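You operate a simulated robot arm through the tools that you are given. There is no shell and no other tool. Be economical: measure what you need, move in short steps, check, and stop when the job is done.

Carry out the task below with a simulated robot arm. There is one attempt and no reset: what you move stays moved.

TASK
Join the two reels in the press block at the tape width on their labels.
Fine: set the width knob, both clamps in, then push the red press knob down.

It is judged by the outcome, as a careful person would: the job done as asked, and still so three seconds after it is handed in. It fails if anything else is knocked over, pushed out of place, dropped, spilled or broken.

THE ROBOT
A 7-joint arm with a fingered hand on a trunk, on a base that drives. Base frame: it is fixed to the floor where the robot stands at the start and does not move with it; the origin is under the middle of the robot, x ahead of it, y to its left, z up; the surface under the hand at the start is at about z = 0.86. Lengths are in m, angles in degrees, forces in N, time in s.
With the tool pointing down near the work surface it reaches from about 0.14 to 0.76 m from the robot's upright axis, wherever it stands. Its first joint turns from -69.0 to 172.0 degrees. Places, roughly: blue latch bar [0.6, 2.7, 1.4]; blue purge dial [0.4, 2.2, 1]; green clamp [0.5, -0.1, 0.9]; green knob [0.4, 0.9, 0.9]; green latch bar [0.6, 2.4, 1.4]; left reel slot of the press block [0.8, 0.1, 0.9]; medium reel [0.75, 1.75, 0.75]; red press knob [0.5, 0, 1]; reset button [0.4, 0.6, 0.9]; width knob [0.5, -0.2, 0.9]; yellow clamp [0.5, 0.1, 0.9]; yellow knob [0.4, 1.1, 0.9]; yellow latch bar [0.5, -0.3, 0.9]. Payload 3.4 kg.
The tool frame sits at the grasp point between the pads (the TCP): z along the fingers, y along the line on which they close. The tips reach 0.039 m beyond it. The gripper opens to 0.18 m. The gripper's body begins 0.111 m behind the TCP. The gripper is a hand of 3 fingers: y runs from the thumb to the fingers, the wrist lies at [0, 0, -0.262] in the tool frame, and closing takes about 1.5 s.
Orientation is that of the tool frame in the base frame, as a unit quaternion [w, x, y, z]. With the fingers straight down and closing along the base's y, the tool's x points along the base's -x, its y along +y and its z along -z.

THE INTERFACE
- The arm moves only by the tool nudge_tool. Its argument "deltas" is a list of rows, each a list of 6 numbers: the shift along the tool's x, y, z in units of 25 mm (1.0 is 25 mm), then the turn, a rotation vector about the tool's x, y, z in units of 6 degrees (1.0 is 6 degrees). In form: [[x, y, z, ax, ay, az], ...]. A call has 1 to 20 rows; each row shifts and turns the commanded pose from where the row before left it, along the tool's axes as they then stand. "jaw" is the finger opening in m, from 0 to 0.18, set as the call begins (left out, the last holds). A call with a number of a shift or a turn outside -1 to 1 is refused whole. A row lasts 0.2 s, in which the tool goes at most 0.05 m and 8.6 degrees; a call with a longer step from one row to the next is refused whole, and so is a gripper value outside its range. Where a pose cannot be reached the arm comes as near as it can. A force on the tool above 40 N (or 10 N above the force at the start of the call, whichever is more), or a blocked arm, ends the call early, and 0.2 s more pass. Each finger travels about 0.072 m/s and halts on what it meets, pressing with about 29 N; the grip force reading is that of the motor and also rises with nothing between the fingers. The clock runs only during rows and for 0.2 s after the last one: add rows that do not move to give the fingers time. The reply holds the time, the measured pose of the TCP, the force on the tool along the base axes, the opening and the grip force, in the units named above and with some noise, with the torque about the TCP (base axes, N m) and any sound that the robot's microphone picked up.
- Cameras (640 x 400 px; columns grow to the right, rows downward): "scene" is now at [0.079, 0.0231, 1.8371]; the picture's right is [0.43, -0.90, -0.00], its down [-0.80, -0.38, -0.46] and it looks along [0.42, 0.20, -0.89] (base axes); focal length 260 px, centre (320, 200). "wrist" rides on the gripper at [0.063, -0.036, -0.128] in the tool frame; the picture's right is [0.50, 0.87, 0.00], its down [-0.75, 0.44, -0.49] and it looks along [-0.43, 0.25, 0.87] (tool axes); focal length 226 px, centre (320, 200). There is no depth. A picture from a camera that has moved, and an enlarged one, comes with that camera's place and axes in the base frame and with its lens.
- grab_frame(camera): a new picture of that camera. It takes no simulated time.
- raise_lower(by): slides the trunk up (or, below 0, down) by that many m; the arm and the scene camera ride with it, the base frame stays. It gives what a move gives, with no picture.
- roll_base(legs): drives the robot by 1 to 6 legs, each [ahead, left, turn to the left] in m, m and degrees, along the robot's own axes; the way and the turn of a leg run together, so that a leg with both is an arc; at most 1.5 m and 180 degrees a leg. The arm and the cameras ride along, it lands a little off, and it stops where it bumps. It gives what a move gives.
- move_fingers(finger1, finger2, thumb_bend): sets how far each is bent, from 0 (flat) to 100 (curled in); at 30 the hand is open as for a grip, at 70 the pads meet at the TCP. One left out holds its place. A second passes; each finger stops where it meets its share of the squeeze, and holds until it gets a number again. A gripper value or a shape takes the hand back. It gives what a move gives, with no picture; readings hold the bend of each and the force on the fingers (four entries, about 0 where the hand has none), thumb and palm.
- hand_shape(shape): the hand has 3 fingers and takes this shape, open, in about a second: jaw (thumb against the fingers, like two jaws); tri (thumb and two fingers); tip (a fingertip pinch); poke (one finger out to press); point (the index stretched); flat (the hand flat); cup (the hand cupped); fist (a fist). The gripper value then closes the fingers along that shape, each until it touches; the sizes above hold for jaw. It gives what a move gives, with no picture.
- pan_tilt(pan, tilt): turns the head with the scene camera to pan (to the left, within 143 degrees either way) and tilt (down, from -29 to 69), counted from straight ahead of the robot. It gives what a move gives.
- inspect(camera, box): a new picture of the part [left, top, right, bottom] of that camera's present view, enlarged. It takes no simulated time.
- hand_in(): hands the job in; it is judged then, once.

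Work in short steps. Places have to be worked out from the pictures, the camera data and where the tool is seen: move nearer, look again, correct. Check each grasp and each placing, and mend what went wrong. You have 120 turns and 78 pictures in all, those below and enlarged ones among them. Open the gripper and draw the arm clear of the work before you hand the job in, unless the task says otherwise; then end with one line.

The tools are called after "Call:" by a JSON object that holds its "op" and its "data". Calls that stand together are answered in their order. nudge_tool: Moves the arm, as the interface text tells. Its arguments: {"type":"object","properties":{"deltas":{"type":"array","items":{"type":"array","items":{"type":"number"}}},"jaw":{"type":"number"}},"required":["deltas"]} The other tools are called the same way: raise_lower (by) slides the trunk up or down; hand_shape (shape) gives the hand a shape; move_fingers (finger1, finger2, thumb_bend) moves the fingers one by one; roll_base (legs) drives the base; pan_tilt (pan, tilt) turns the head that bears the scene camera; grab_frame (camera) takes a picture; inspect (camera, box) takes an enlarged picture of a part of a camera's view; hand_in () hands the job in.

At the start:

```text
clock: 0.0
position: [0.434, 0.0907, 1.251]
orientation: [-0.001, 0.0, 1.0, 0.0]
contact_force: [-0.3, 0.2, -0.2]
moment: [0.03, -0.01, 0.02]
width: 0.18
grasp_force: 0.0
shape: jaw
bend: [30.0, 30.0, 30.0]
finger forces: [0.0, 0.1, 0.0, 0.1, 0.0, 0.0]
trunk travel left (down, up): [-0.325, 0.217]
robot x, y, heading: [-0.0012, 0.0001, -0.2]
head pan, tilt: [25.2, 62.4]
```

scene: 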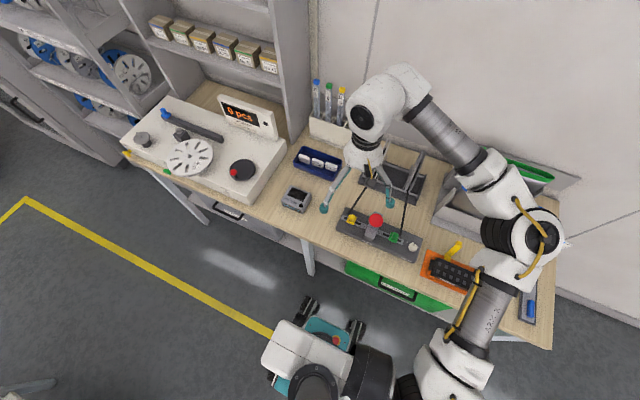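
wrist: 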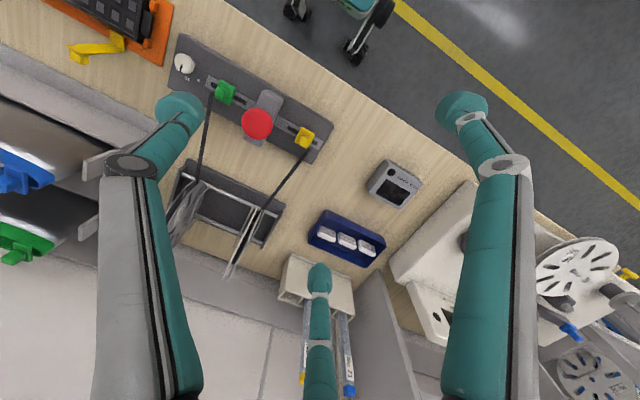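

The press block with clamps and knob lies at about x 0.5; the two reels seem to stand in the slots behind it. I enlarge both to read the labels and the knob scale.

Call:
{"op": "inspect", "data": {"camera": "wrist", "box": [150, 20, 350, 180]}}

Call:
{"op": "inspect", "data": {"camera": "scene", "box": [310, 140, 470, 280]}}

```text
2.50 times, centred on (250, 100) of wrist
camera zoom: at [0.3714, 0.053, 1.3793], right [-0.5, 0.87, 0.0], down [0.75, 0.43, 0.49], along [0.43, 0.25, -0.87], focal length 565 px, centre (495, 450)
```

zoom: 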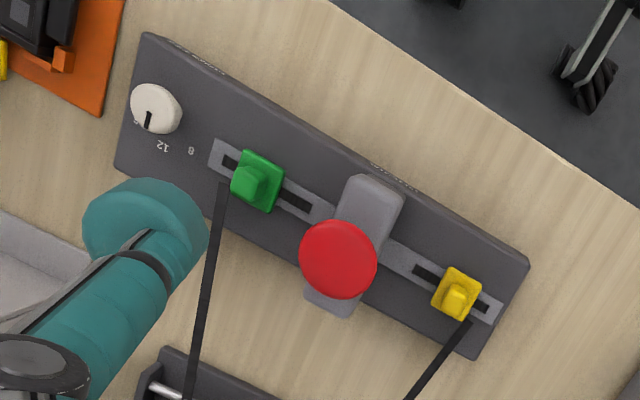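

```text
2.86 times, centred on (390, 210) of scene
camera zoom: at [0.079, 0.0231, 1.8371], right [0.43, -0.9, 0.0], down [-0.8, -0.38, -0.46], along [0.42, 0.2, -0.89], focal length 743 px, centre (120, 171)
```

zoom: 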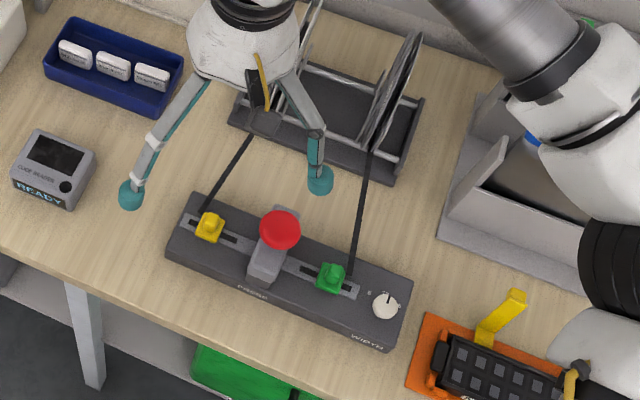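

The width scale reads 8, 12, ... and the reels stand as discs in the rack behind. I draw the hand back toward the robot to clear the view of the reels' labels.

Call:
{"op": "nudge_tool", "data": {"deltas": [[1, 0, 0, 0, 0, 0], [1, 0, 0, 0, 0, 0], [1, 0, 0, 0, 0, 0], [1, 0, 0, 0, 0, 0], [1, 0, 0, 0, 0, 0], [0, 0, 0, 0, 0, 0]]}}

Call:
{"op": "inspect", "data": {"camera": "scene", "box": [330, 120, 470, 220]}}

Call:
{"op": "grab_frame", "data": {"camera": "wrist"}}

```text
clock: 1.4
position: [0.31, 0.0911, 1.2515]
orientation: [0.0, 0.0, 1.0, 0.0]
contact_force: [0.2, 0.4, 0.0]
moment: [-0.02, 0.0, 0.0]
width: 0.1798
grasp_force: 0.0
shape: jaw
bend: [30.0, 30.0, 30.0]
finger forces: [0.0, 0.0, 0.1, 0.0, 0.0, 0.1]
trunk travel left (down, up): [-0.325, 0.217]
robot x, y, heading: [-0.0002, -0.0017, -0.1]
head pan, tilt: [25.2, 62.4]
```

```text
4.00 times, centred on (400, 170) of scene
camera zoom: at [0.0794, 0.023, 1.8369], right [0.43, -0.9, 0.0], down [-0.8, -0.38, -0.46], along [0.42, 0.2, -0.89], focal length 1041 px, centre (0, 320)
```

zoom: 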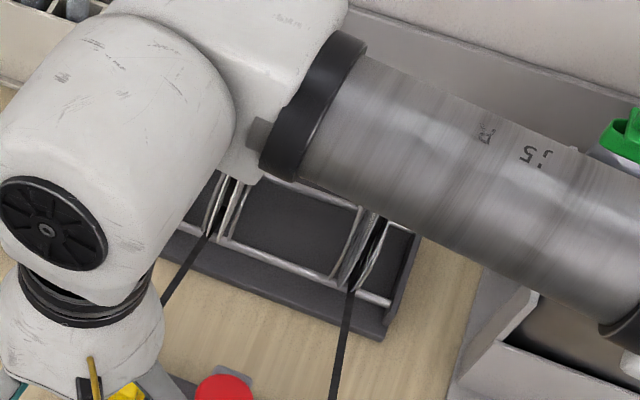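

```text
72 pictures are left
camera wrist: at [0.246, 0.0545, 1.3803], right [-0.5, 0.87, 0.0], down [0.75, 0.43, 0.49], along [0.43, 0.25, -0.87], focal length 226 px, centre (320, 200)
```

wrist: 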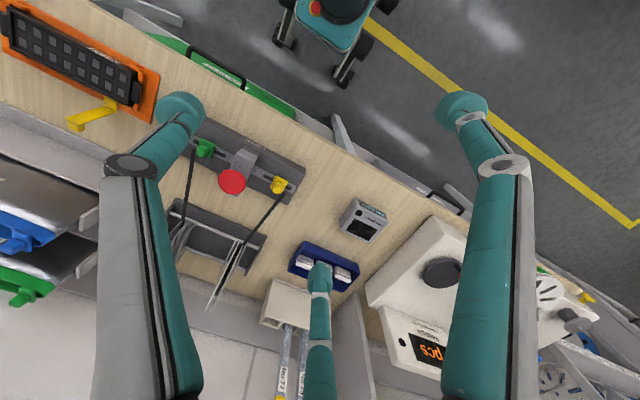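

The elbow blocks the head's view of the reels. I drive 0.55 m left along the bench, then pan the head right to see the reel faces.

Call:
{"op": "roll_base", "data": {"legs": [[-0.05, 0, 0], [0, 0.55, 0]]}}

Call:
{"op": "pan_tilt", "data": {"pan": -40, "tilt": 45}}

Call:
{"op": "grab_frame", "data": {"camera": "scene"}}

Call:
{"op": "grab_frame", "data": {"camera": "wrist"}}

```text
clock: 5.1
position: [0.2597, 0.6468, 1.2525]
orientation: [0.001, 0.001, 1.0, 0.0]
contact_force: [-0.3, -0.3, 0.3]
moment: [-0.05, 0.01, -0.01]
width: 0.18
grasp_force: 0.1
shape: jaw
bend: [30.0, 30.0, 30.0]
finger forces: [0.1, 0.1, 0.0, 0.0, 0.1, 0.0]
trunk travel left (down, up): [-0.325, 0.217]
robot x, y, heading: [-0.0502, 0.5545, -0.2]
head pan, tilt: [25.2, 62.4]
```

```text
clock: 6.5
position: [0.2585, 0.6491, 1.2532]
orientation: [0.001, 0.002, 1.0, -0.002]
contact_force: [-0.8, 0.5, -0.5]
moment: [-0.03, 0.01, 0.0]
width: 0.18
grasp_force: 0.1
shape: jaw
bend: [30.0, 30.0, 30.0]
finger forces: [0.1, 0.1, 0.0, 0.0, 0.1, 0.0]
trunk travel left (down, up): [-0.325, 0.217]
robot x, y, heading: [-0.0497, 0.5579, -0.5]
head pan, tilt: [-40.0, 45.0]
```

```text
71 pictures are left
camera scene: at [0.0334, 0.5003, 1.8591], right [-0.65, -0.76, 0.0], down [-0.54, 0.46, -0.7], along [0.54, -0.46, -0.71], focal length 260 px, centre (320, 200)
```

scene: 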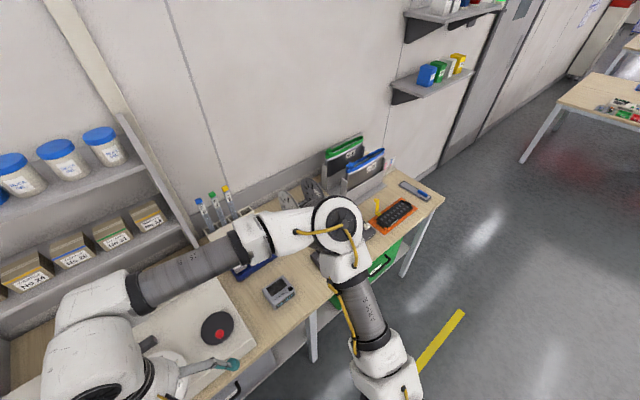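

```text
70 pictures are left
camera wrist: at [0.1936, 0.613, 1.381], right [-0.5, 0.87, 0.0], down [0.75, 0.43, 0.49], along [0.43, 0.24, -0.87], focal length 226 px, centre (320, 200)
```

wrist: 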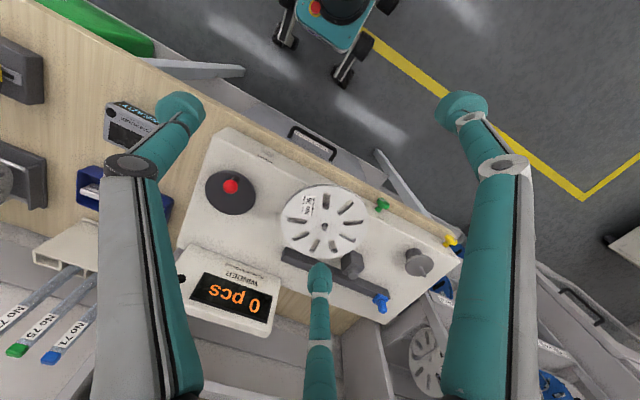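

The reels are just visible beyond the elbow; I enlarge them.

Call:
{"op": "inspect", "data": {"camera": "scene", "box": [260, 165, 340, 215]}}

```text
8.00 times, centred on (300, 190) of scene
camera zoom: at [0.0334, 0.5003, 1.8591], right [-0.65, -0.76, 0.0], down [-0.54, 0.46, -0.7], along [0.54, -0.46, -0.71], focal length 2081 px, centre (480, 280)
```

zoom: 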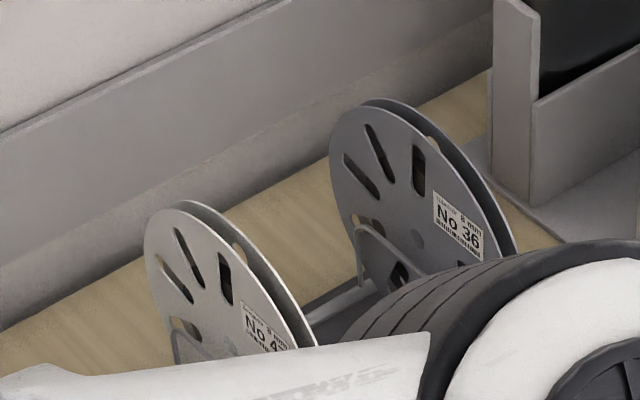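

Labels are visible: "No 36 ... 8 mm". I zoom closer to confirm both.

Call:
{"op": "inspect", "data": {"camera": "scene", "box": [310, 184, 326, 200]}}

Call:
{"op": "inspect", "data": {"camera": "scene", "box": [287, 199, 301, 211]}}

```text
16.00 times, centred on (318, 192) of scene
camera zoom: at [0.0334, 0.5003, 1.8591], right [-0.65, -0.76, 0.0], down [-0.54, 0.46, -0.7], along [0.54, -0.46, -0.71], focal length 4163 px, centre (352, 328)
```

zoom: 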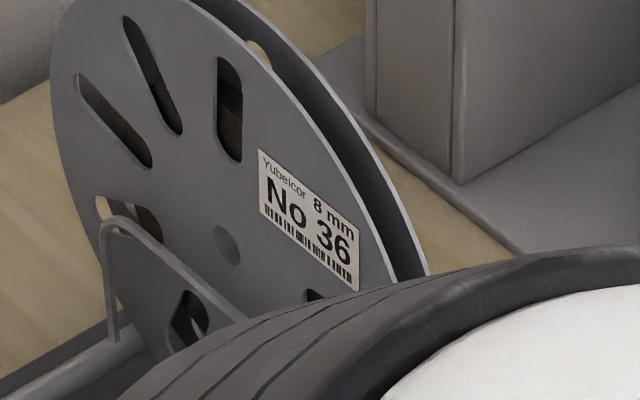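

```text
16.00 times, centred on (294, 205) of scene
camera zoom: at [0.0334, 0.5003, 1.8591], right [-0.65, -0.76, 0.0], down [-0.54, 0.46, -0.7], along [0.54, -0.46, -0.71], focal length 4163 px, centre (736, 120)
```

zoom: 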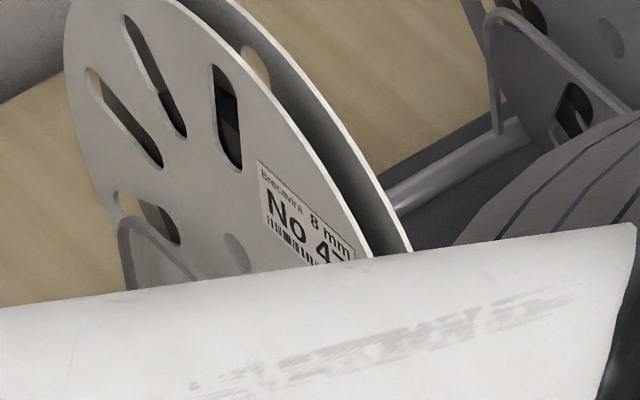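

Both reels are 8 mm. I drive back to the starting place and look at the width knob's scale from near by.

Call:
{"op": "roll_base", "data": {"legs": [[0, -0.555, 0.4]]}}

Call:
{"op": "pan_tilt", "data": {"pan": -10, "tilt": 62}}

Call:
{"op": "grab_frame", "data": {"camera": "scene"}}

```text
clock: 9.7
position: [0.2565, 0.102, 1.2522]
orientation: [0.002, 0.001, 1.0, -0.004]
contact_force: [0.3, 0.0, 0.2]
moment: [-0.03, -0.03, -0.02]
width: 0.1799
grasp_force: 0.1
shape: jaw
bend: [30.0, 30.0, 30.0]
finger forces: [0.0, 0.1, 0.0, 0.1, 0.0, 0.0]
trunk travel left (down, up): [-0.325, 0.217]
robot x, y, heading: [-0.0494, 0.0018, -0.3]
head pan, tilt: [-40.0, 45.0]
```

```text
clock: 10.6
position: [0.2533, 0.0951, 1.2551]
orientation: [0.003, 0.001, 1.0, -0.001]
contact_force: [-0.3, 0.4, 1.0]
moment: [-0.02, -0.03, 0.01]
width: 0.1799
grasp_force: 0.1
shape: jaw
bend: [30.0, 30.0, 30.0]
finger forces: [0.1, 0.1, 0.0, 0.1, 0.0, 0.0]
trunk travel left (down, up): [-0.325, 0.217]
robot x, y, heading: [-0.0475, 0.002, -0.1]
head pan, tilt: [-10.0, 62.0]
```

```text
66 pictures are left
camera scene: at [0.033, -0.0132, 1.8375], right [-0.18, -0.98, 0.0], down [-0.87, 0.16, -0.47], along [0.46, -0.08, -0.88], focal length 260 px, centre (320, 200)
```

scene: 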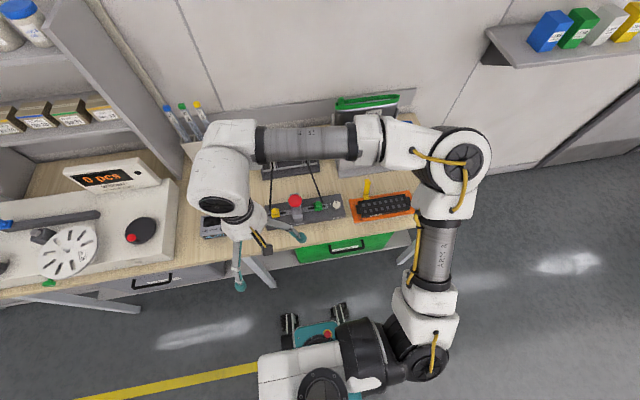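

Call:
{"op": "inspect", "data": {"camera": "scene", "box": [310, 190, 350, 222]}}

Call:
{"op": "inspect", "data": {"camera": "scene", "box": [260, 185, 350, 230]}}

```text
12.50 times, centred on (330, 206) of scene
camera zoom: at [0.033, -0.0132, 1.8375], right [-0.18, -0.98, 0.0], down [-0.87, 0.16, -0.47], along [0.46, -0.08, -0.88], focal length 3252 px, centre (195, 125)
```

zoom: 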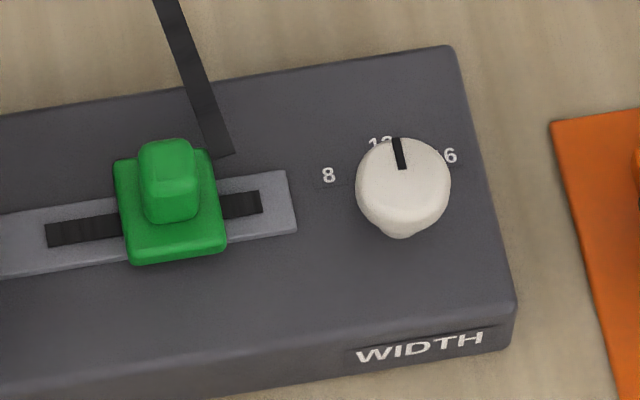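

```text
7.11 times, centred on (305, 208) of scene
camera zoom: at [0.033, -0.0132, 1.8375], right [-0.18, -0.98, 0.0], down [-0.87, 0.16, -0.47], along [0.46, -0.08, -0.88], focal length 1850 px, centre (427, 147)
```

zoom: 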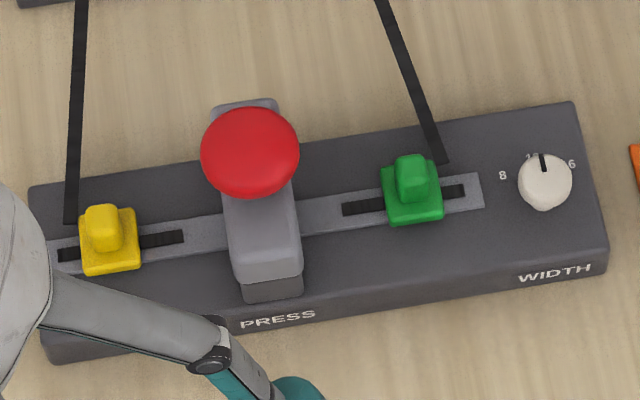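

The knob points at 12 and 8 lies about 60° counter-clockwise. I bring the hand over the knob, still high, and partly close it to see how the fingertips sit.

Call:
{"op": "nudge_tool", "data": {"deltas": [[-1, -1, 0, 0, 0, 0], [-1, -1, 0, 0, 0, 0], [-1, -1, 0, 0, 0, 0], [-1, -1, 0, 0, 0, 0], [-1, -1, 0, 0, 0, 0], [-1, -1, 0, 0, 0, 0], [-1, -1, 0, 0, 0, 0], [-1, -1, 0, 0, 0, 0], [-1, -1, 0, 0, 0, 0], [-0.1, -1, 0, 0, 0, 0], [0, -0.4, 0, 0, 0, 0]], "jaw": 0.06}}

Call:
{"op": "grab_frame", "data": {"camera": "wrist"}}

Call:
{"op": "grab_frame", "data": {"camera": "scene"}}

```text
clock: 13.0
position: [0.4814, -0.1643, 1.2544]
orientation: [0.002, 0.0, 1.0, -0.002]
contact_force: [-0.2, 0.2, -0.8]
moment: [-0.02, 0.02, 0.0]
width: 0.0604
grasp_force: 0.2
shape: jaw
bend: [72.0, 72.0, 74.0]
finger forces: [0.0, 0.0, 0.0, 0.0, 0.0, 0.1]
trunk travel left (down, up): [-0.325, 0.217]
robot x, y, heading: [-0.0517, 0.0036, -0.4]
head pan, tilt: [-10.0, 62.0]
```

```text
63 pictures are left
camera wrist: at [0.4169, -0.2009, 1.382], right [-0.5, 0.87, 0.0], down [0.75, 0.44, 0.49], along [0.43, 0.24, -0.87], focal length 226 px, centre (320, 200)
```

wrist: 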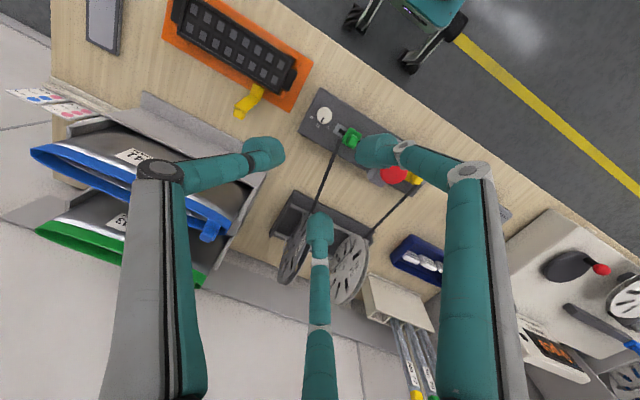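

```text
62 pictures are left
camera scene: at [0.0348, -0.0171, 1.8373], right [-0.18, -0.98, 0.0], down [-0.87, 0.16, -0.47], along [0.46, -0.08, -0.89], focal length 260 px, centre (320, 200)
```

scene: 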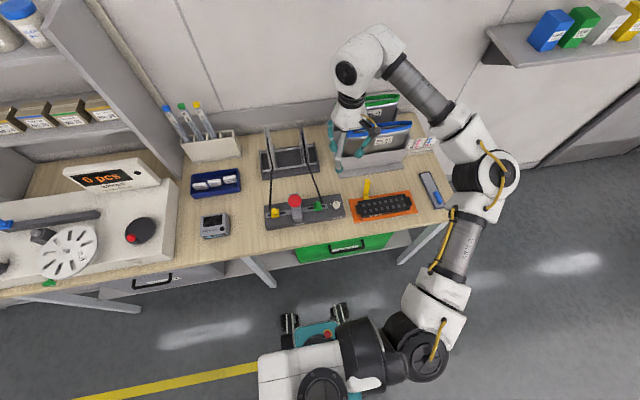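

The three fingers form a tripod about the TCP. I try the fingertip pinch shape to compare it, while still high.

Call:
{"op": "hand_shape", "data": {"shape": "tip"}}

Call:
{"op": "grab_frame", "data": {"camera": "wrist"}}

Call:
{"op": "hand_shape", "data": {"shape": "tri"}}

Call:
{"op": "grab_frame", "data": {"camera": "wrist"}}

Call:
{"op": "inspect", "data": {"camera": "wrist", "box": [290, 80, 380, 170]}}

```text
clock: 13.9
position: [0.4801, -0.164, 1.2541]
orientation: [0.003, 0.001, 1.0, -0.002]
contact_force: [-0.7, 0.3, 0.0]
moment: [0.02, -0.01, -0.02]
width: 0.1797
grasp_force: 0.1
shape: tip
bend: [30.0, 30.0, 30.0]
finger forces: [0.0, 0.1, 0.0, 0.1, 0.1, 0.0]
trunk travel left (down, up): [-0.325, 0.217]
robot x, y, heading: [-0.0498, 0.0029, -0.1]
head pan, tilt: [-10.0, 62.0]
```

```text
61 pictures are left
camera wrist: at [0.4164, -0.1996, 1.3824], right [-0.5, 0.87, -0.01], down [0.75, 0.44, 0.49], along [0.43, 0.24, -0.87], focal length 226 px, centre (320, 200)
```

wrist: 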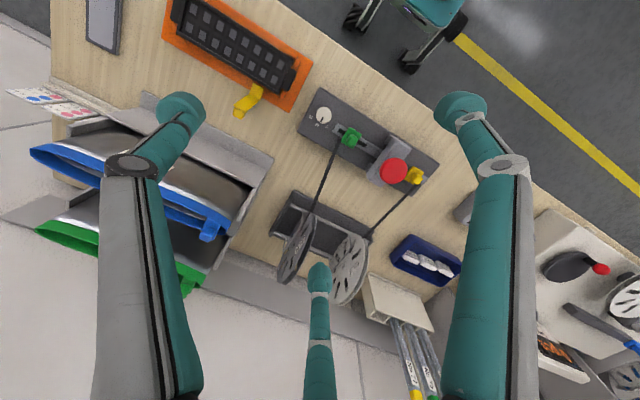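

```text
clock: 14.8
position: [0.4801, -0.1635, 1.2546]
orientation: [0.002, 0.001, 1.0, -0.002]
contact_force: [-0.9, -0.9, -0.3]
moment: [0.01, -0.02, 0.05]
width: 0.1802
grasp_force: 0.1
shape: tri
bend: [30.0, 30.0, 30.0]
finger forces: [0.0, 0.1, 0.0, 0.0, 0.0, 0.0]
trunk travel left (down, up): [-0.325, 0.217]
robot x, y, heading: [-0.0514, 0.0067, -0.3]
head pan, tilt: [-10.0, 62.0]
```

```text
60 pictures are left
camera wrist: at [0.4164, -0.1998, 1.3824], right [-0.5, 0.87, 0.0], down [0.75, 0.44, 0.49], along [0.43, 0.24, -0.87], focal length 226 px, centre (320, 200)
```

wrist: 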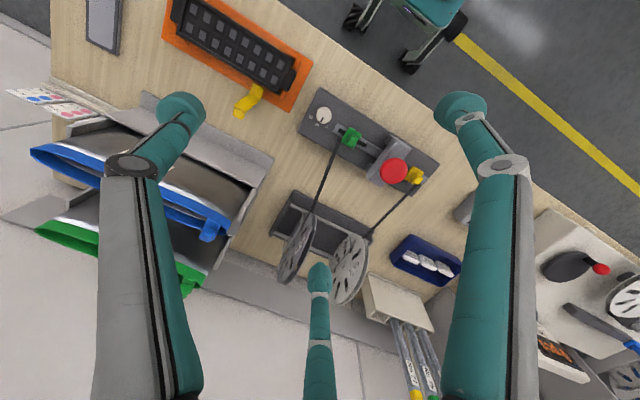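

```text
4.44 times, centred on (335, 125) of wrist
camera zoom: at [0.4164, -0.1998, 1.3824], right [-0.5, 0.87, 0.0], down [0.75, 0.44, 0.49], along [0.43, 0.24, -0.87], focal length 1005 px, centre (253, 533)
```

zoom: 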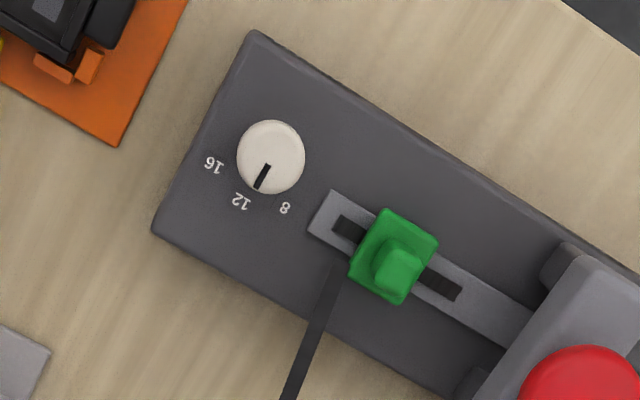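

All shapes look alike; the jaw tripod suits the knob. I judge the knob at about (0.480, -0.160), 8 about 48° counter-clockwise of 12. I pre-turn 20° clockwise, close to 0.065 and come down to z≈0.975.

Call:
{"op": "hand_shape", "data": {"shape": "jaw"}}

Call:
{"op": "nudge_tool", "data": {"deltas": [[0, 0.14, 0, 0, 0, 1], [0, 0, 0, 0, 0, 1], [0, 0, 0, 0, 0, 1], [0, 0, 1, 0, 0, 0.33], [0, 0, 1, 0, 0, 0], [0, 0, 1, 0, 0, 0], [0, 0, 1, 0, 0, 0], [0, 0, 1, 0, 0, 0], [0, 0, 1, 0, 0, 0], [0, 0, 1, 0, 0, 0], [0, 0, 1, 0, 0, 0], [0, 0, 1, 0, 0, 0], [0, 0, 1, 0, 0, 0], [0, 0, 1, 0, 0, 0], [0, 0, 0.2, 0, 0, 0]], "jaw": 0.065}}

Call:
{"op": "grab_frame", "data": {"camera": "wrist"}}

Call:
{"op": "grab_frame", "data": {"camera": "scene"}}

```text
clock: 15.7
position: [0.4813, -0.1632, 1.2548]
orientation: [0.002, 0.001, 1.0, -0.001]
contact_force: [0.1, 0.1, -0.3]
moment: [0.03, 0.0, -0.01]
width: 0.1801
grasp_force: 0.1
shape: jaw
bend: [30.0, 30.0, 30.0]
finger forces: [0.0, 0.1, 0.1, 0.0, 0.0, 0.1]
trunk travel left (down, up): [-0.325, 0.217]
robot x, y, heading: [-0.0494, 0.0071, -0.4]
head pan, tilt: [-10.0, 62.0]
```

```text
clock: 18.9
position: [0.4829, -0.1606, 0.9751]
orientation: [0.003, 0.174, 0.985, -0.001]
contact_force: [0.5, 0.2, -0.2]
moment: [0.0, 0.02, 0.02]
width: 0.0656
grasp_force: 0.0
shape: jaw
bend: [72.0, 72.0, 74.0]
finger forces: [0.1, 0.0, 0.0, 0.1, 0.0, 0.0]
trunk travel left (down, up): [-0.325, 0.217]
robot x, y, heading: [-0.0524, 0.0063, -0.4]
head pan, tilt: [-10.0, 62.0]
```

```text
58 pictures are left
camera wrist: at [0.4095, -0.173, 1.1033], right [-0.17, 0.98, 0.0], down [0.85, 0.15, 0.5], along [0.49, 0.08, -0.87], focal length 226 px, centre (320, 200)
```

wrist: 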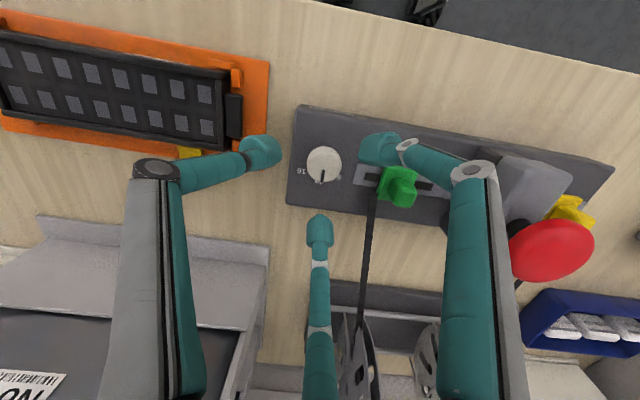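

```text
57 pictures are left
camera scene: at [0.0344, -0.0159, 1.8373], right [-0.18, -0.98, 0.0], down [-0.87, 0.16, -0.47], along [0.46, -0.08, -0.88], focal length 260 px, centre (320, 200)
```

scene: 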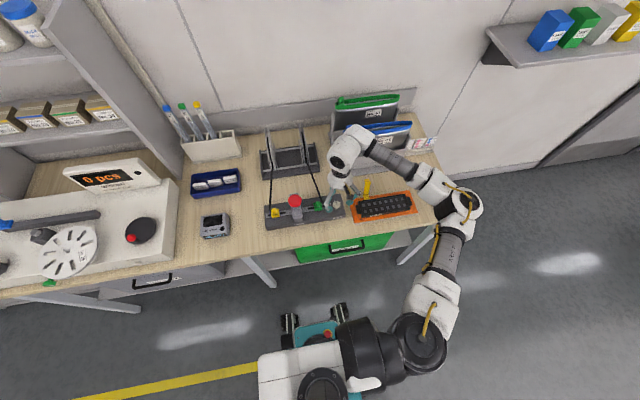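

The knob is centred under the TCP within 3 mm, and the fingertips clear the green clamp. I shift 2 mm and descend 30 mm more.

Call:
{"op": "nudge_tool", "data": {"deltas": [[0, 0.08, 0.4, 0, 0, 0], [0, 0, 0.4, 0, 0, 0], [0, 0, 0.4, 0, 0, 0], [0, 0, 0, 0, 0, 0]]}}

Call:
{"op": "inspect", "data": {"camera": "wrist", "box": [220, 90, 440, 230]}}

Call:
{"op": "inspect", "data": {"camera": "scene", "box": [280, 160, 400, 235]}}

```text
clock: 19.9
position: [0.4835, -0.1595, 0.9453]
orientation: [0.002, 0.175, 0.985, -0.002]
contact_force: [0.0, 0.7, -1.0]
moment: [0.02, 0.02, 0.0]
width: 0.0657
grasp_force: 0.0
shape: jaw
bend: [72.0, 72.0, 74.0]
finger forces: [0.0, 0.0, 0.0, 0.0, 0.0, 0.0]
trunk travel left (down, up): [-0.325, 0.217]
robot x, y, heading: [-0.0475, 0.0048, -0.2]
head pan, tilt: [-10.0, 62.0]
```

```text
2.86 times, centred on (330, 160) of wrist
camera zoom: at [0.4106, -0.1714, 1.0732], right [-0.17, 0.98, 0.0], down [0.85, 0.15, 0.5], along [0.49, 0.08, -0.87], focal length 646 px, centre (291, 314)
```

zoom: 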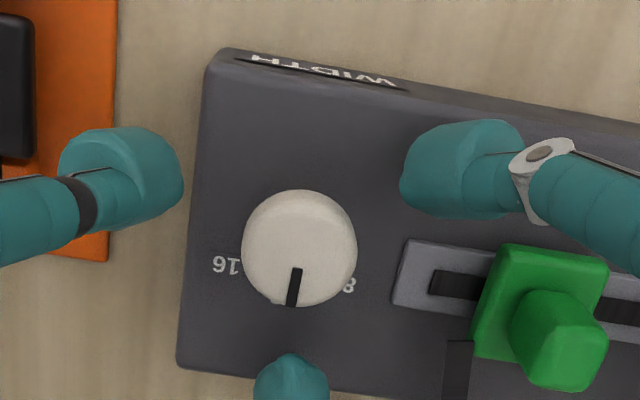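

```text
5.33 times, centred on (340, 198) of scene
camera zoom: at [0.0342, -0.0158, 1.8373], right [-0.18, -0.98, 0.0], down [-0.87, 0.16, -0.47], along [0.46, -0.08, -0.88], focal length 1388 px, centre (213, 213)
```

zoom: 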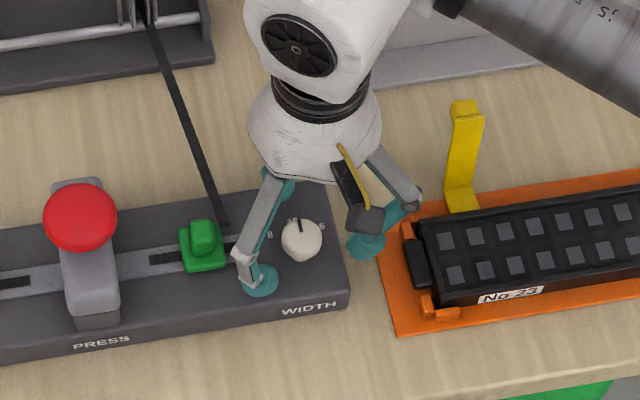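

The knob is about 4–5 mm off toward the robot. I correct it and descend another 11 mm.

Call:
{"op": "nudge_tool", "data": {"deltas": [[0.22, 0.07, 0, 0, 0, 0], [0, 0, 0.22, 0, 0, 0], [0, 0, 0.22, 0, 0, 0], [0, 0, 0, 0, 0, 0]]}}

Call:
{"op": "inspect", "data": {"camera": "wrist", "box": [220, 90, 440, 230]}}

```text
clock: 20.9
position: [0.4809, -0.1551, 0.9352]
orientation: [0.002, 0.174, 0.985, -0.001]
contact_force: [-0.4, 1.2, -0.3]
moment: [-0.03, 0.02, 0.02]
width: 0.0655
grasp_force: 0.0
shape: jaw
bend: [72.0, 72.0, 74.0]
finger forces: [0.0, 0.0, 0.1, 0.0, 0.0, 0.0]
trunk travel left (down, up): [-0.325, 0.217]
robot x, y, heading: [-0.0509, 0.0078, -0.2]
head pan, tilt: [-10.0, 62.0]
```

```text
2.86 times, centred on (330, 160) of wrist
camera zoom: at [0.4065, -0.1675, 1.0631], right [-0.17, 0.98, 0.0], down [0.85, 0.15, 0.5], along [0.49, 0.08, -0.87], focal length 646 px, centre (291, 314)
```

zoom: 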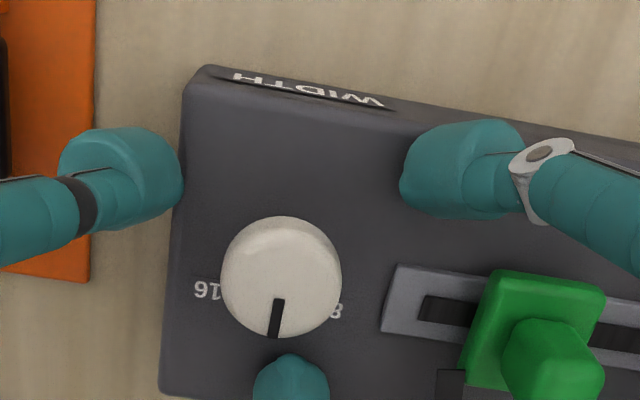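

Now well centred. I lower a bit more in small steps, watching the force, so that the tips catch the knob's side low.

Call:
{"op": "nudge_tool", "data": {"deltas": [[0, 0, 0.12, 0, 0, 0], [0, 0, 0.12, 0, 0, 0], [0, 0, 0.1, 0, 0, 0], [0, 0, 0, 0, 0, 0]]}}

Call:
{"op": "inspect", "data": {"camera": "scene", "box": [310, 180, 380, 225]}}

```text
clock: 21.9
position: [0.4775, -0.1587, 0.931]
orientation: [0.003, 0.176, 0.984, -0.005]
contact_force: [-10.1, -7.4, 25.5]
moment: [-1.33, 0.77, -0.12]
width: 0.0414
grasp_force: 28.9
shape: jaw
bend: [75.0, 74.0, 76.0]
finger forces: [18.5, 20.2, 0.0, 0.1, 51.8, 0.1]
trunk travel left (down, up): [-0.325, 0.217]
robot x, y, heading: [-0.0477, 0.0045, -0.1]
head pan, tilt: [-10.0, 62.0]
stopped in row 4: the force on the tool passed its limit at 44 N (the readings are from after the stop); the commanded pose is now the measured one
```

```text
8.89 times, centred on (345, 202) of scene
camera zoom: at [0.0271, -0.0201, 1.8378], right [-0.18, -0.98, -0.01], down [-0.87, 0.16, -0.47], along [0.46, -0.08, -0.88], focal length 2313 px, centre (98, 178)
```

zoom: 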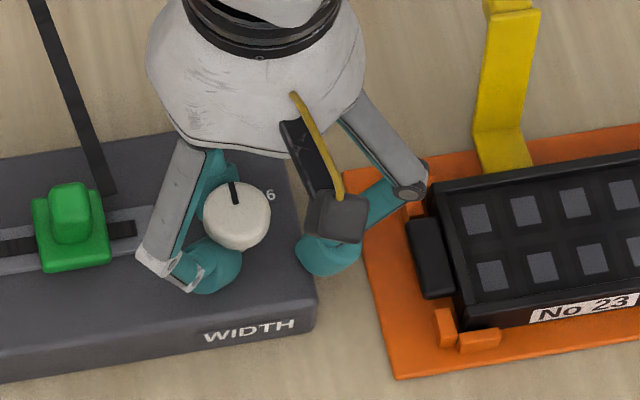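

The tips touched the block top at TCP z≈0.931. I lift 4 mm, then close on the knob.

Call:
{"op": "nudge_tool", "data": {"deltas": [[0, 0, -0.16, 0, 0, 0], [0, 0, 0, 0, 0, 0]], "jaw": 0.06}}

Call:
{"op": "inspect", "data": {"camera": "wrist", "box": [220, 90, 440, 230]}}

```text
clock: 22.5
position: [0.4781, -0.1541, 0.9339]
orientation: [0.004, 0.176, 0.984, -0.004]
contact_force: [-1.0, -3.5, 14.7]
moment: [-0.02, 0.02, 0.02]
width: 0.0581
grasp_force: 0.0
shape: jaw
bend: [74.0, 73.0, 74.0]
finger forces: [6.5, 5.6, 0.0, 0.0, 3.7, 0.0]
trunk travel left (down, up): [-0.325, 0.217]
robot x, y, heading: [-0.0489, 0.0032, 0.0]
head pan, tilt: [-10.0, 62.0]
```

```text
2.86 times, centred on (330, 160) of wrist
camera zoom: at [0.4057, -0.1638, 1.0602], right [-0.17, 0.99, -0.01], down [0.85, 0.15, 0.5], along [0.49, 0.07, -0.87], focal length 646 px, centre (291, 314)
```

zoom: 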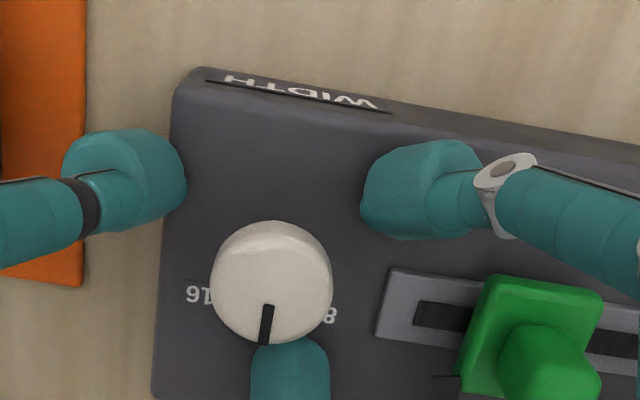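

Still a 15 N touch and slightly off-centre. I lift 3 mm more and re-centre by about 5 mm.

Call:
{"op": "nudge_tool", "data": {"deltas": [[0, 0, -0.16, 0, 0, 0], [-0.2, -0.06, 0, 0, 0, 0], [0, 0, 0, 0, 0, 0]]}}

Call:
{"op": "inspect", "data": {"camera": "wrist", "box": [220, 90, 440, 230]}}

```text
clock: 23.3
position: [0.4835, -0.1594, 0.9351]
orientation: [0.002, 0.176, 0.984, -0.006]
contact_force: [-0.1, -0.7, 0.0]
moment: [-0.04, 0.04, -0.01]
width: 0.06
grasp_force: 0.0
shape: jaw
bend: [72.0, 72.0, 74.0]
finger forces: [0.0, 0.0, 0.0, 0.0, 0.0, 0.1]
trunk travel left (down, up): [-0.325, 0.217]
robot x, y, heading: [-0.0478, 0.0045, -0.0]
head pan, tilt: [-10.0, 62.0]
```

```text
2.86 times, centred on (330, 160) of wrist
camera zoom: at [0.4102, -0.17, 1.0631], right [-0.17, 0.99, -0.01], down [0.86, 0.15, 0.49], along [0.49, 0.07, -0.87], focal length 646 px, centre (291, 314)
```

zoom: 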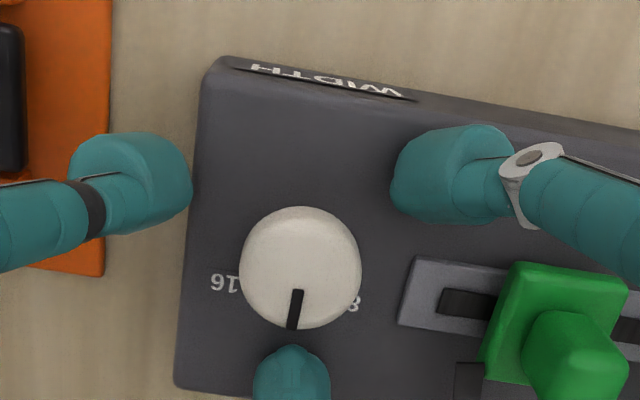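

Now 3–4 mm off in y only. I correct that and close on the knob.

Call:
{"op": "nudge_tool", "data": {"deltas": [[0, 0.12, 0, 0, 0, 0], [0, 0, 0, 0, 0, 0], [0, 0, 0, 0, 0, 0], [0, 0, 0, 0, 0, 0], [0, 0, 0, 0, 0, 0]], "jaw": 0.025}}

Call:
{"op": "inspect", "data": {"camera": "wrist", "box": [220, 90, 440, 230]}}

```text
clock: 24.5
position: [0.4828, -0.1567, 0.9367]
orientation: [0.004, 0.176, 0.984, -0.005]
contact_force: [0.2, -0.4, 0.3]
moment: [-0.02, -0.01, -0.01]
width: 0.0253
grasp_force: 0.0
shape: jaw
bend: [71.0, 71.0, 73.0]
finger forces: [0.0, 0.0, 0.1, 0.0, 0.1, 0.1]
trunk travel left (down, up): [-0.325, 0.217]
robot x, y, heading: [-0.0473, 0.0048, 0.1]
head pan, tilt: [-10.0, 62.0]
```

```text
2.86 times, centred on (330, 160) of wrist
camera zoom: at [0.4105, -0.1673, 1.0639], right [-0.17, 0.99, -0.01], down [0.86, 0.15, 0.49], along [0.49, 0.07, -0.87], focal length 646 px, centre (291, 314)
```

zoom: 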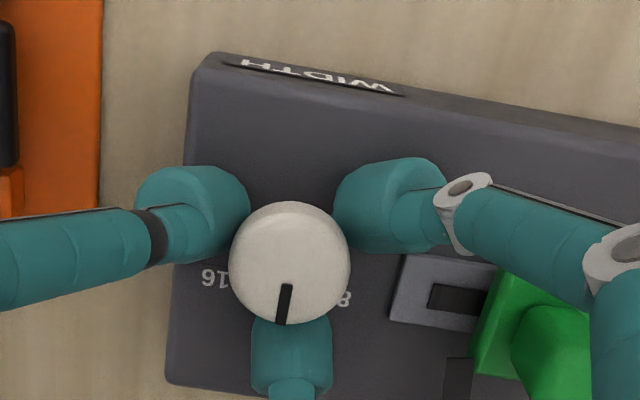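

The fingers nearly embrace the knob. I close fully until they grip.

Call:
{"op": "nudge_tool", "data": {"deltas": [[0, 0, 0, 0, 0, 0], [0, 0, 0, 0, 0, 0], [0, 0, 0, 0, 0, 0], [0, 0, 0, 0, 0, 0]], "jaw": 0.0}}

Call:
{"op": "inspect", "data": {"camera": "wrist", "box": [220, 90, 440, 230]}}

```text
clock: 25.5
position: [0.4829, -0.1566, 0.9363]
orientation: [0.003, 0.177, 0.984, -0.005]
contact_force: [2.0, -1.0, -6.0]
moment: [0.36, -0.22, 0.04]
width: 0.0098
grasp_force: 28.6
shape: jaw
bend: [71.0, 70.0, 73.0]
finger forces: [24.0, 26.9, 0.1, 0.0, 27.3, 0.1]
trunk travel left (down, up): [-0.325, 0.217]
robot x, y, heading: [-0.0509, 0.0019, 0.0]
head pan, tilt: [-10.0, 62.0]
```

```text
2.86 times, centred on (330, 160) of wrist
camera zoom: at [0.411, -0.1675, 1.0632], right [-0.17, 0.99, -0.01], down [0.86, 0.15, 0.49], along [0.49, 0.07, -0.87], focal length 646 px, centre (291, 314)
```

zoom: 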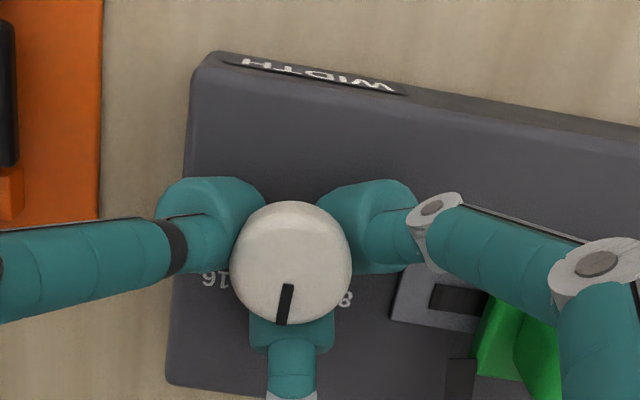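

All three fingers grip with ~26 N. I turn counter-clockwise 24° first and check.

Call:
{"op": "nudge_tool", "data": {"deltas": [[0, 0, 0, 0, 0, -1], [0, 0, 0, 0, 0, -1], [0, 0, 0, 0, 0, -1], [0, 0, 0, 0, 0, -1], [0, 0, 0, 0, 0, 0]]}}

Call:
{"op": "inspect", "data": {"camera": "wrist", "box": [220, 90, 440, 230]}}

```text
clock: 26.7
position: [0.4827, -0.1547, 0.9352]
orientation: [0.001, -0.033, 0.999, -0.006]
contact_force: [-4.2, 4.4, -10.2]
moment: [0.52, 0.13, -0.05]
width: 0.0094
grasp_force: 28.7
shape: jaw
bend: [71.0, 70.0, 73.0]
finger forces: [27.5, 27.4, 0.0, 0.0, 26.4, 0.0]
trunk travel left (down, up): [-0.325, 0.217]
robot x, y, heading: [-0.0502, 0.0008, -0.2]
head pan, tilt: [-10.0, 62.0]
```

```text
2.86 times, centred on (330, 160) of wrist
camera zoom: at [0.4219, -0.1945, 1.0638], right [-0.56, 0.83, -0.01], down [0.72, 0.49, 0.49], along [0.41, 0.26, -0.87], focal length 646 px, centre (291, 314)
```

zoom: 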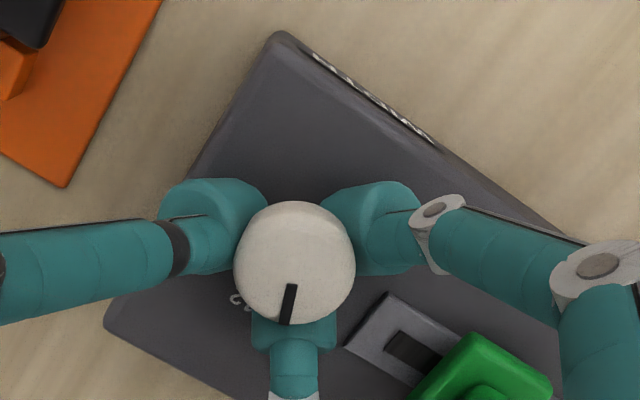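

The knob follows the hand without slip. I turn another 24°.

Call:
{"op": "nudge_tool", "data": {"deltas": [[0, 0, 0, 0, 0, -1], [0, 0, 0, 0, 0, -1], [0, 0, 0, 0, 0, -1], [0, 0, 0, 0, 0, -1], [0, 0, 0, 0, 0, 0], [0, 0, 0, 0, 0, 0]]}}

Call:
{"op": "nudge_tool", "data": {"deltas": [[0, 0, 0, 0, 0, 0], [0, 0, 0, 0, 0, 0], [0, 0, -0.5, 0, 0, 0], [0, 0, -1, 0, 0, 0], [0, 0, -1, 0, 0, 0]], "jaw": 0.04}}

Call:
{"op": "inspect", "data": {"camera": "wrist", "box": [250, 90, 410, 200]}}

Call:
{"op": "inspect", "data": {"camera": "scene", "box": [300, 180, 370, 225]}}

```text
clock: 28.1
position: [0.4842, -0.1554, 0.935]
orientation: [-0.001, -0.24, 0.971, -0.006]
contact_force: [-6.3, 9.2, -18.2]
moment: [0.57, -0.18, -0.14]
width: 0.0076
grasp_force: 28.9
shape: jaw
bend: [71.0, 70.0, 73.0]
finger forces: [28.0, 31.0, 0.0, 0.0, 22.7, 0.0]
trunk travel left (down, up): [-0.325, 0.217]
robot x, y, heading: [-0.0484, 0.0068, -0.1]
head pan, tilt: [-10.0, 62.0]
```

```text
clock: 29.3
position: [0.4836, -0.1552, 0.9996]
orientation: [0.001, -0.239, 0.971, -0.007]
contact_force: [0.0, 0.1, -0.4]
moment: [-0.02, 0.02, 0.01]
width: 0.0399
grasp_force: 0.1
shape: jaw
bend: [72.0, 72.0, 74.0]
finger forces: [0.0, 0.0, 0.1, 0.1, 0.1, 0.1]
trunk travel left (down, up): [-0.325, 0.217]
robot x, y, heading: [-0.0493, 0.0036, -0.2]
head pan, tilt: [-10.0, 62.0]
```

```text
3.64 times, centred on (330, 145) of wrist
camera zoom: at [0.4438, -0.2158, 1.1274], right [-0.85, 0.53, -0.01], down [0.46, 0.74, 0.49], along [0.27, 0.41, -0.87], focal length 822 px, centre (284, 400)
```

zoom: 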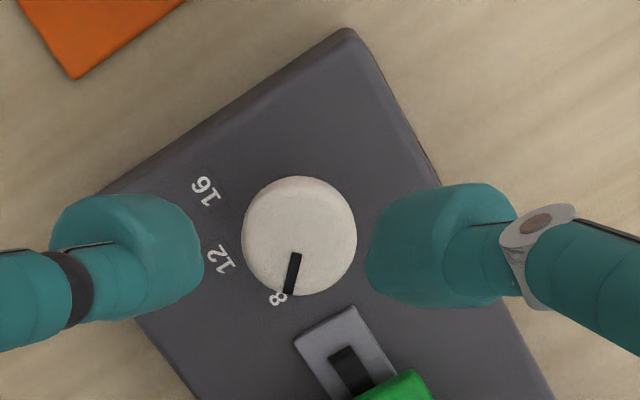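

```text
8.89 times, centred on (335, 202) of scene
camera zoom: at [0.0341, -0.0149, 1.8374], right [-0.18, -0.98, 0.0], down [-0.87, 0.16, -0.47], along [0.46, -0.08, -0.88], focal length 2313 px, centre (187, 178)
```

zoom: 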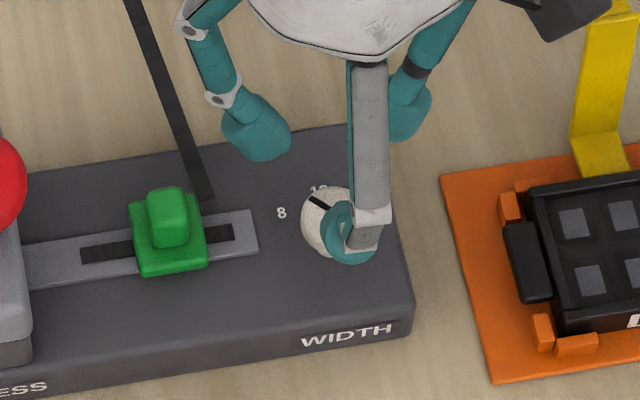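

The pointer now lies at ~47°, the 8 mark at ~45°: set to 8. Next I rise and try the poke shape for pushing the clamps inward.

Call:
{"op": "nudge_tool", "data": {"deltas": [[0, 0, -1, 0, 0, 0], [0, 0, -1, 0, 0, 0], [0, 0, -1, 0, 0, 0], [0, 0, -1, 0, 0, 1], [0, 0, -1, 0, 0, 1], [0, 0, -1, 0, 0, 1], [0, 0, 0, 0, 0, 1], [0, 0, 0, 0, 0, 0.6]]}}

Call:
{"op": "hand_shape", "data": {"shape": "poke"}}

Call:
{"op": "grab_frame", "data": {"camera": "wrist"}}

Call:
{"op": "inspect", "data": {"camera": "scene", "box": [260, 100, 420, 220]}}

```text
clock: 31.1
position: [0.4824, -0.1538, 1.1499]
orientation: [0.003, -0.001, 1.0, -0.006]
contact_force: [-0.4, 0.3, 0.2]
moment: [0.01, 0.03, 0.02]
width: 0.0399
grasp_force: 0.1
shape: jaw
bend: [72.0, 72.0, 74.0]
finger forces: [0.1, 0.0, 0.0, 0.0, 0.0, 0.0]
trunk travel left (down, up): [-0.325, 0.217]
robot x, y, heading: [-0.0521, 0.0055, -0.3]
head pan, tilt: [-10.0, 62.0]
```

```text
clock: 32.0
position: [0.4831, -0.1527, 1.1485]
orientation: [0.003, -0.001, 1.0, -0.005]
contact_force: [-0.5, -0.5, 0.4]
moment: [0.02, 0.0, 0.0]
width: 0.0
grasp_force: 0.0
shape: poke
bend: [100.0, 100.0, 67.0]
finger forces: [0.0, 0.0, 0.0, 0.0, 0.0, 0.0]
trunk travel left (down, up): [-0.325, 0.217]
robot x, y, heading: [-0.0524, 0.0016, -0.0]
head pan, tilt: [-10.0, 62.0]
```

```text
45 pictures are left
camera wrist: at [0.4191, -0.1886, 1.2771], right [-0.5, 0.86, -0.01], down [0.75, 0.44, 0.49], along [0.43, 0.24, -0.87], focal length 226 px, centre (320, 200)
```

wrist: 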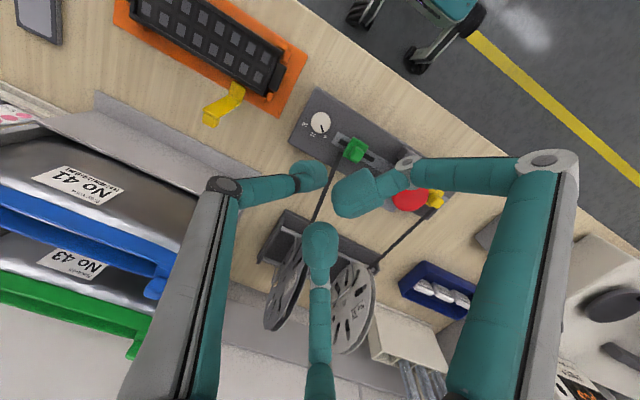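

```text
3.33 times, centred on (340, 160) of scene
camera zoom: at [0.0345, -0.0155, 1.8373], right [-0.18, -0.98, 0.0], down [-0.87, 0.16, -0.47], along [0.46, -0.08, -0.88], focal length 867 px, centre (253, 333)
```

zoom: 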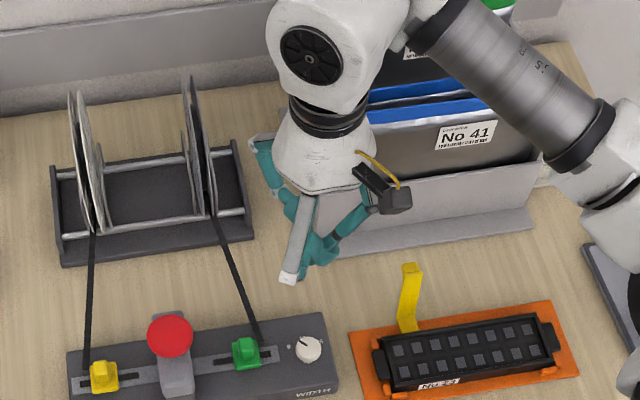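

Poke leaves the thumb tip about 45 mm below the others, near the TCP axis. I take an enlarged view to place the green clamp and check the knob.

Call:
{"op": "inspect", "data": {"camera": "wrist", "box": [290, 80, 460, 220]}}

Call:
{"op": "inspect", "data": {"camera": "scene", "box": [260, 185, 350, 230]}}

```text
2.86 times, centred on (375, 150) of wrist
camera zoom: at [0.4191, -0.1886, 1.2771], right [-0.5, 0.86, -0.01], down [0.75, 0.44, 0.49], along [0.43, 0.24, -0.87], focal length 646 px, centre (163, 343)
```

zoom: 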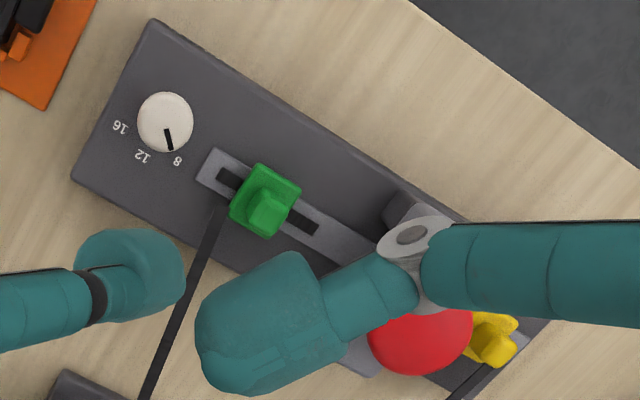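

```text
7.11 times, centred on (305, 208) of scene
camera zoom: at [0.0345, -0.0155, 1.8373], right [-0.18, -0.98, 0.0], down [-0.87, 0.16, -0.47], along [0.46, -0.08, -0.88], focal length 1850 px, centre (427, 147)
```

zoom: 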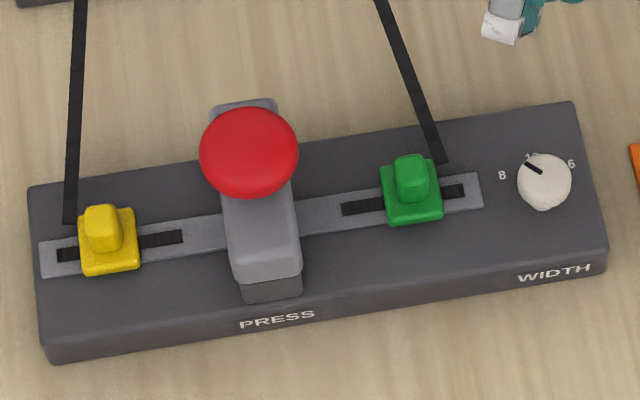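

I zoom the head camera hard on the knob to double-check its pointer.

Call:
{"op": "inspect", "data": {"camera": "scene", "box": [326, 198, 346, 214]}}

Call:
{"op": "inspect", "data": {"camera": "wrist", "box": [306, 102, 346, 142]}}

```text
16.00 times, centred on (336, 206) of scene
camera zoom: at [0.0345, -0.0155, 1.8373], right [-0.18, -0.98, 0.0], down [-0.87, 0.16, -0.47], along [0.46, -0.08, -0.88], focal length 4163 px, centre (64, 104)
```

zoom: 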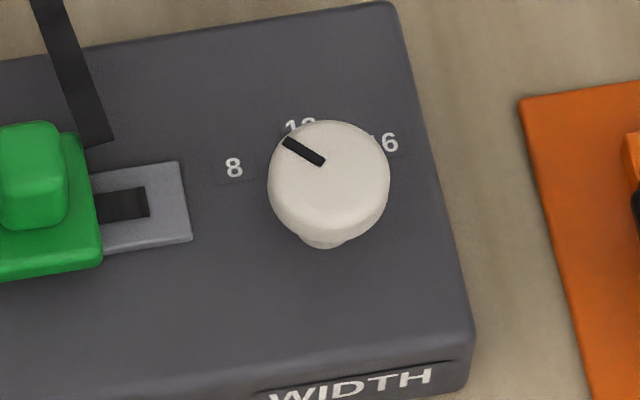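

```text
10.00 times, centred on (326, 122) of wrist
camera zoom: at [0.4191, -0.1886, 1.2771], right [-0.5, 0.86, -0.01], down [0.75, 0.44, 0.49], along [0.43, 0.24, -0.87], focal length 2261 px, centre (260, 980)
```

zoom: 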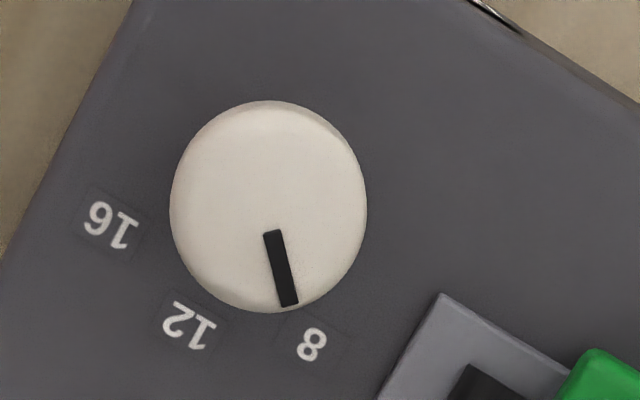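

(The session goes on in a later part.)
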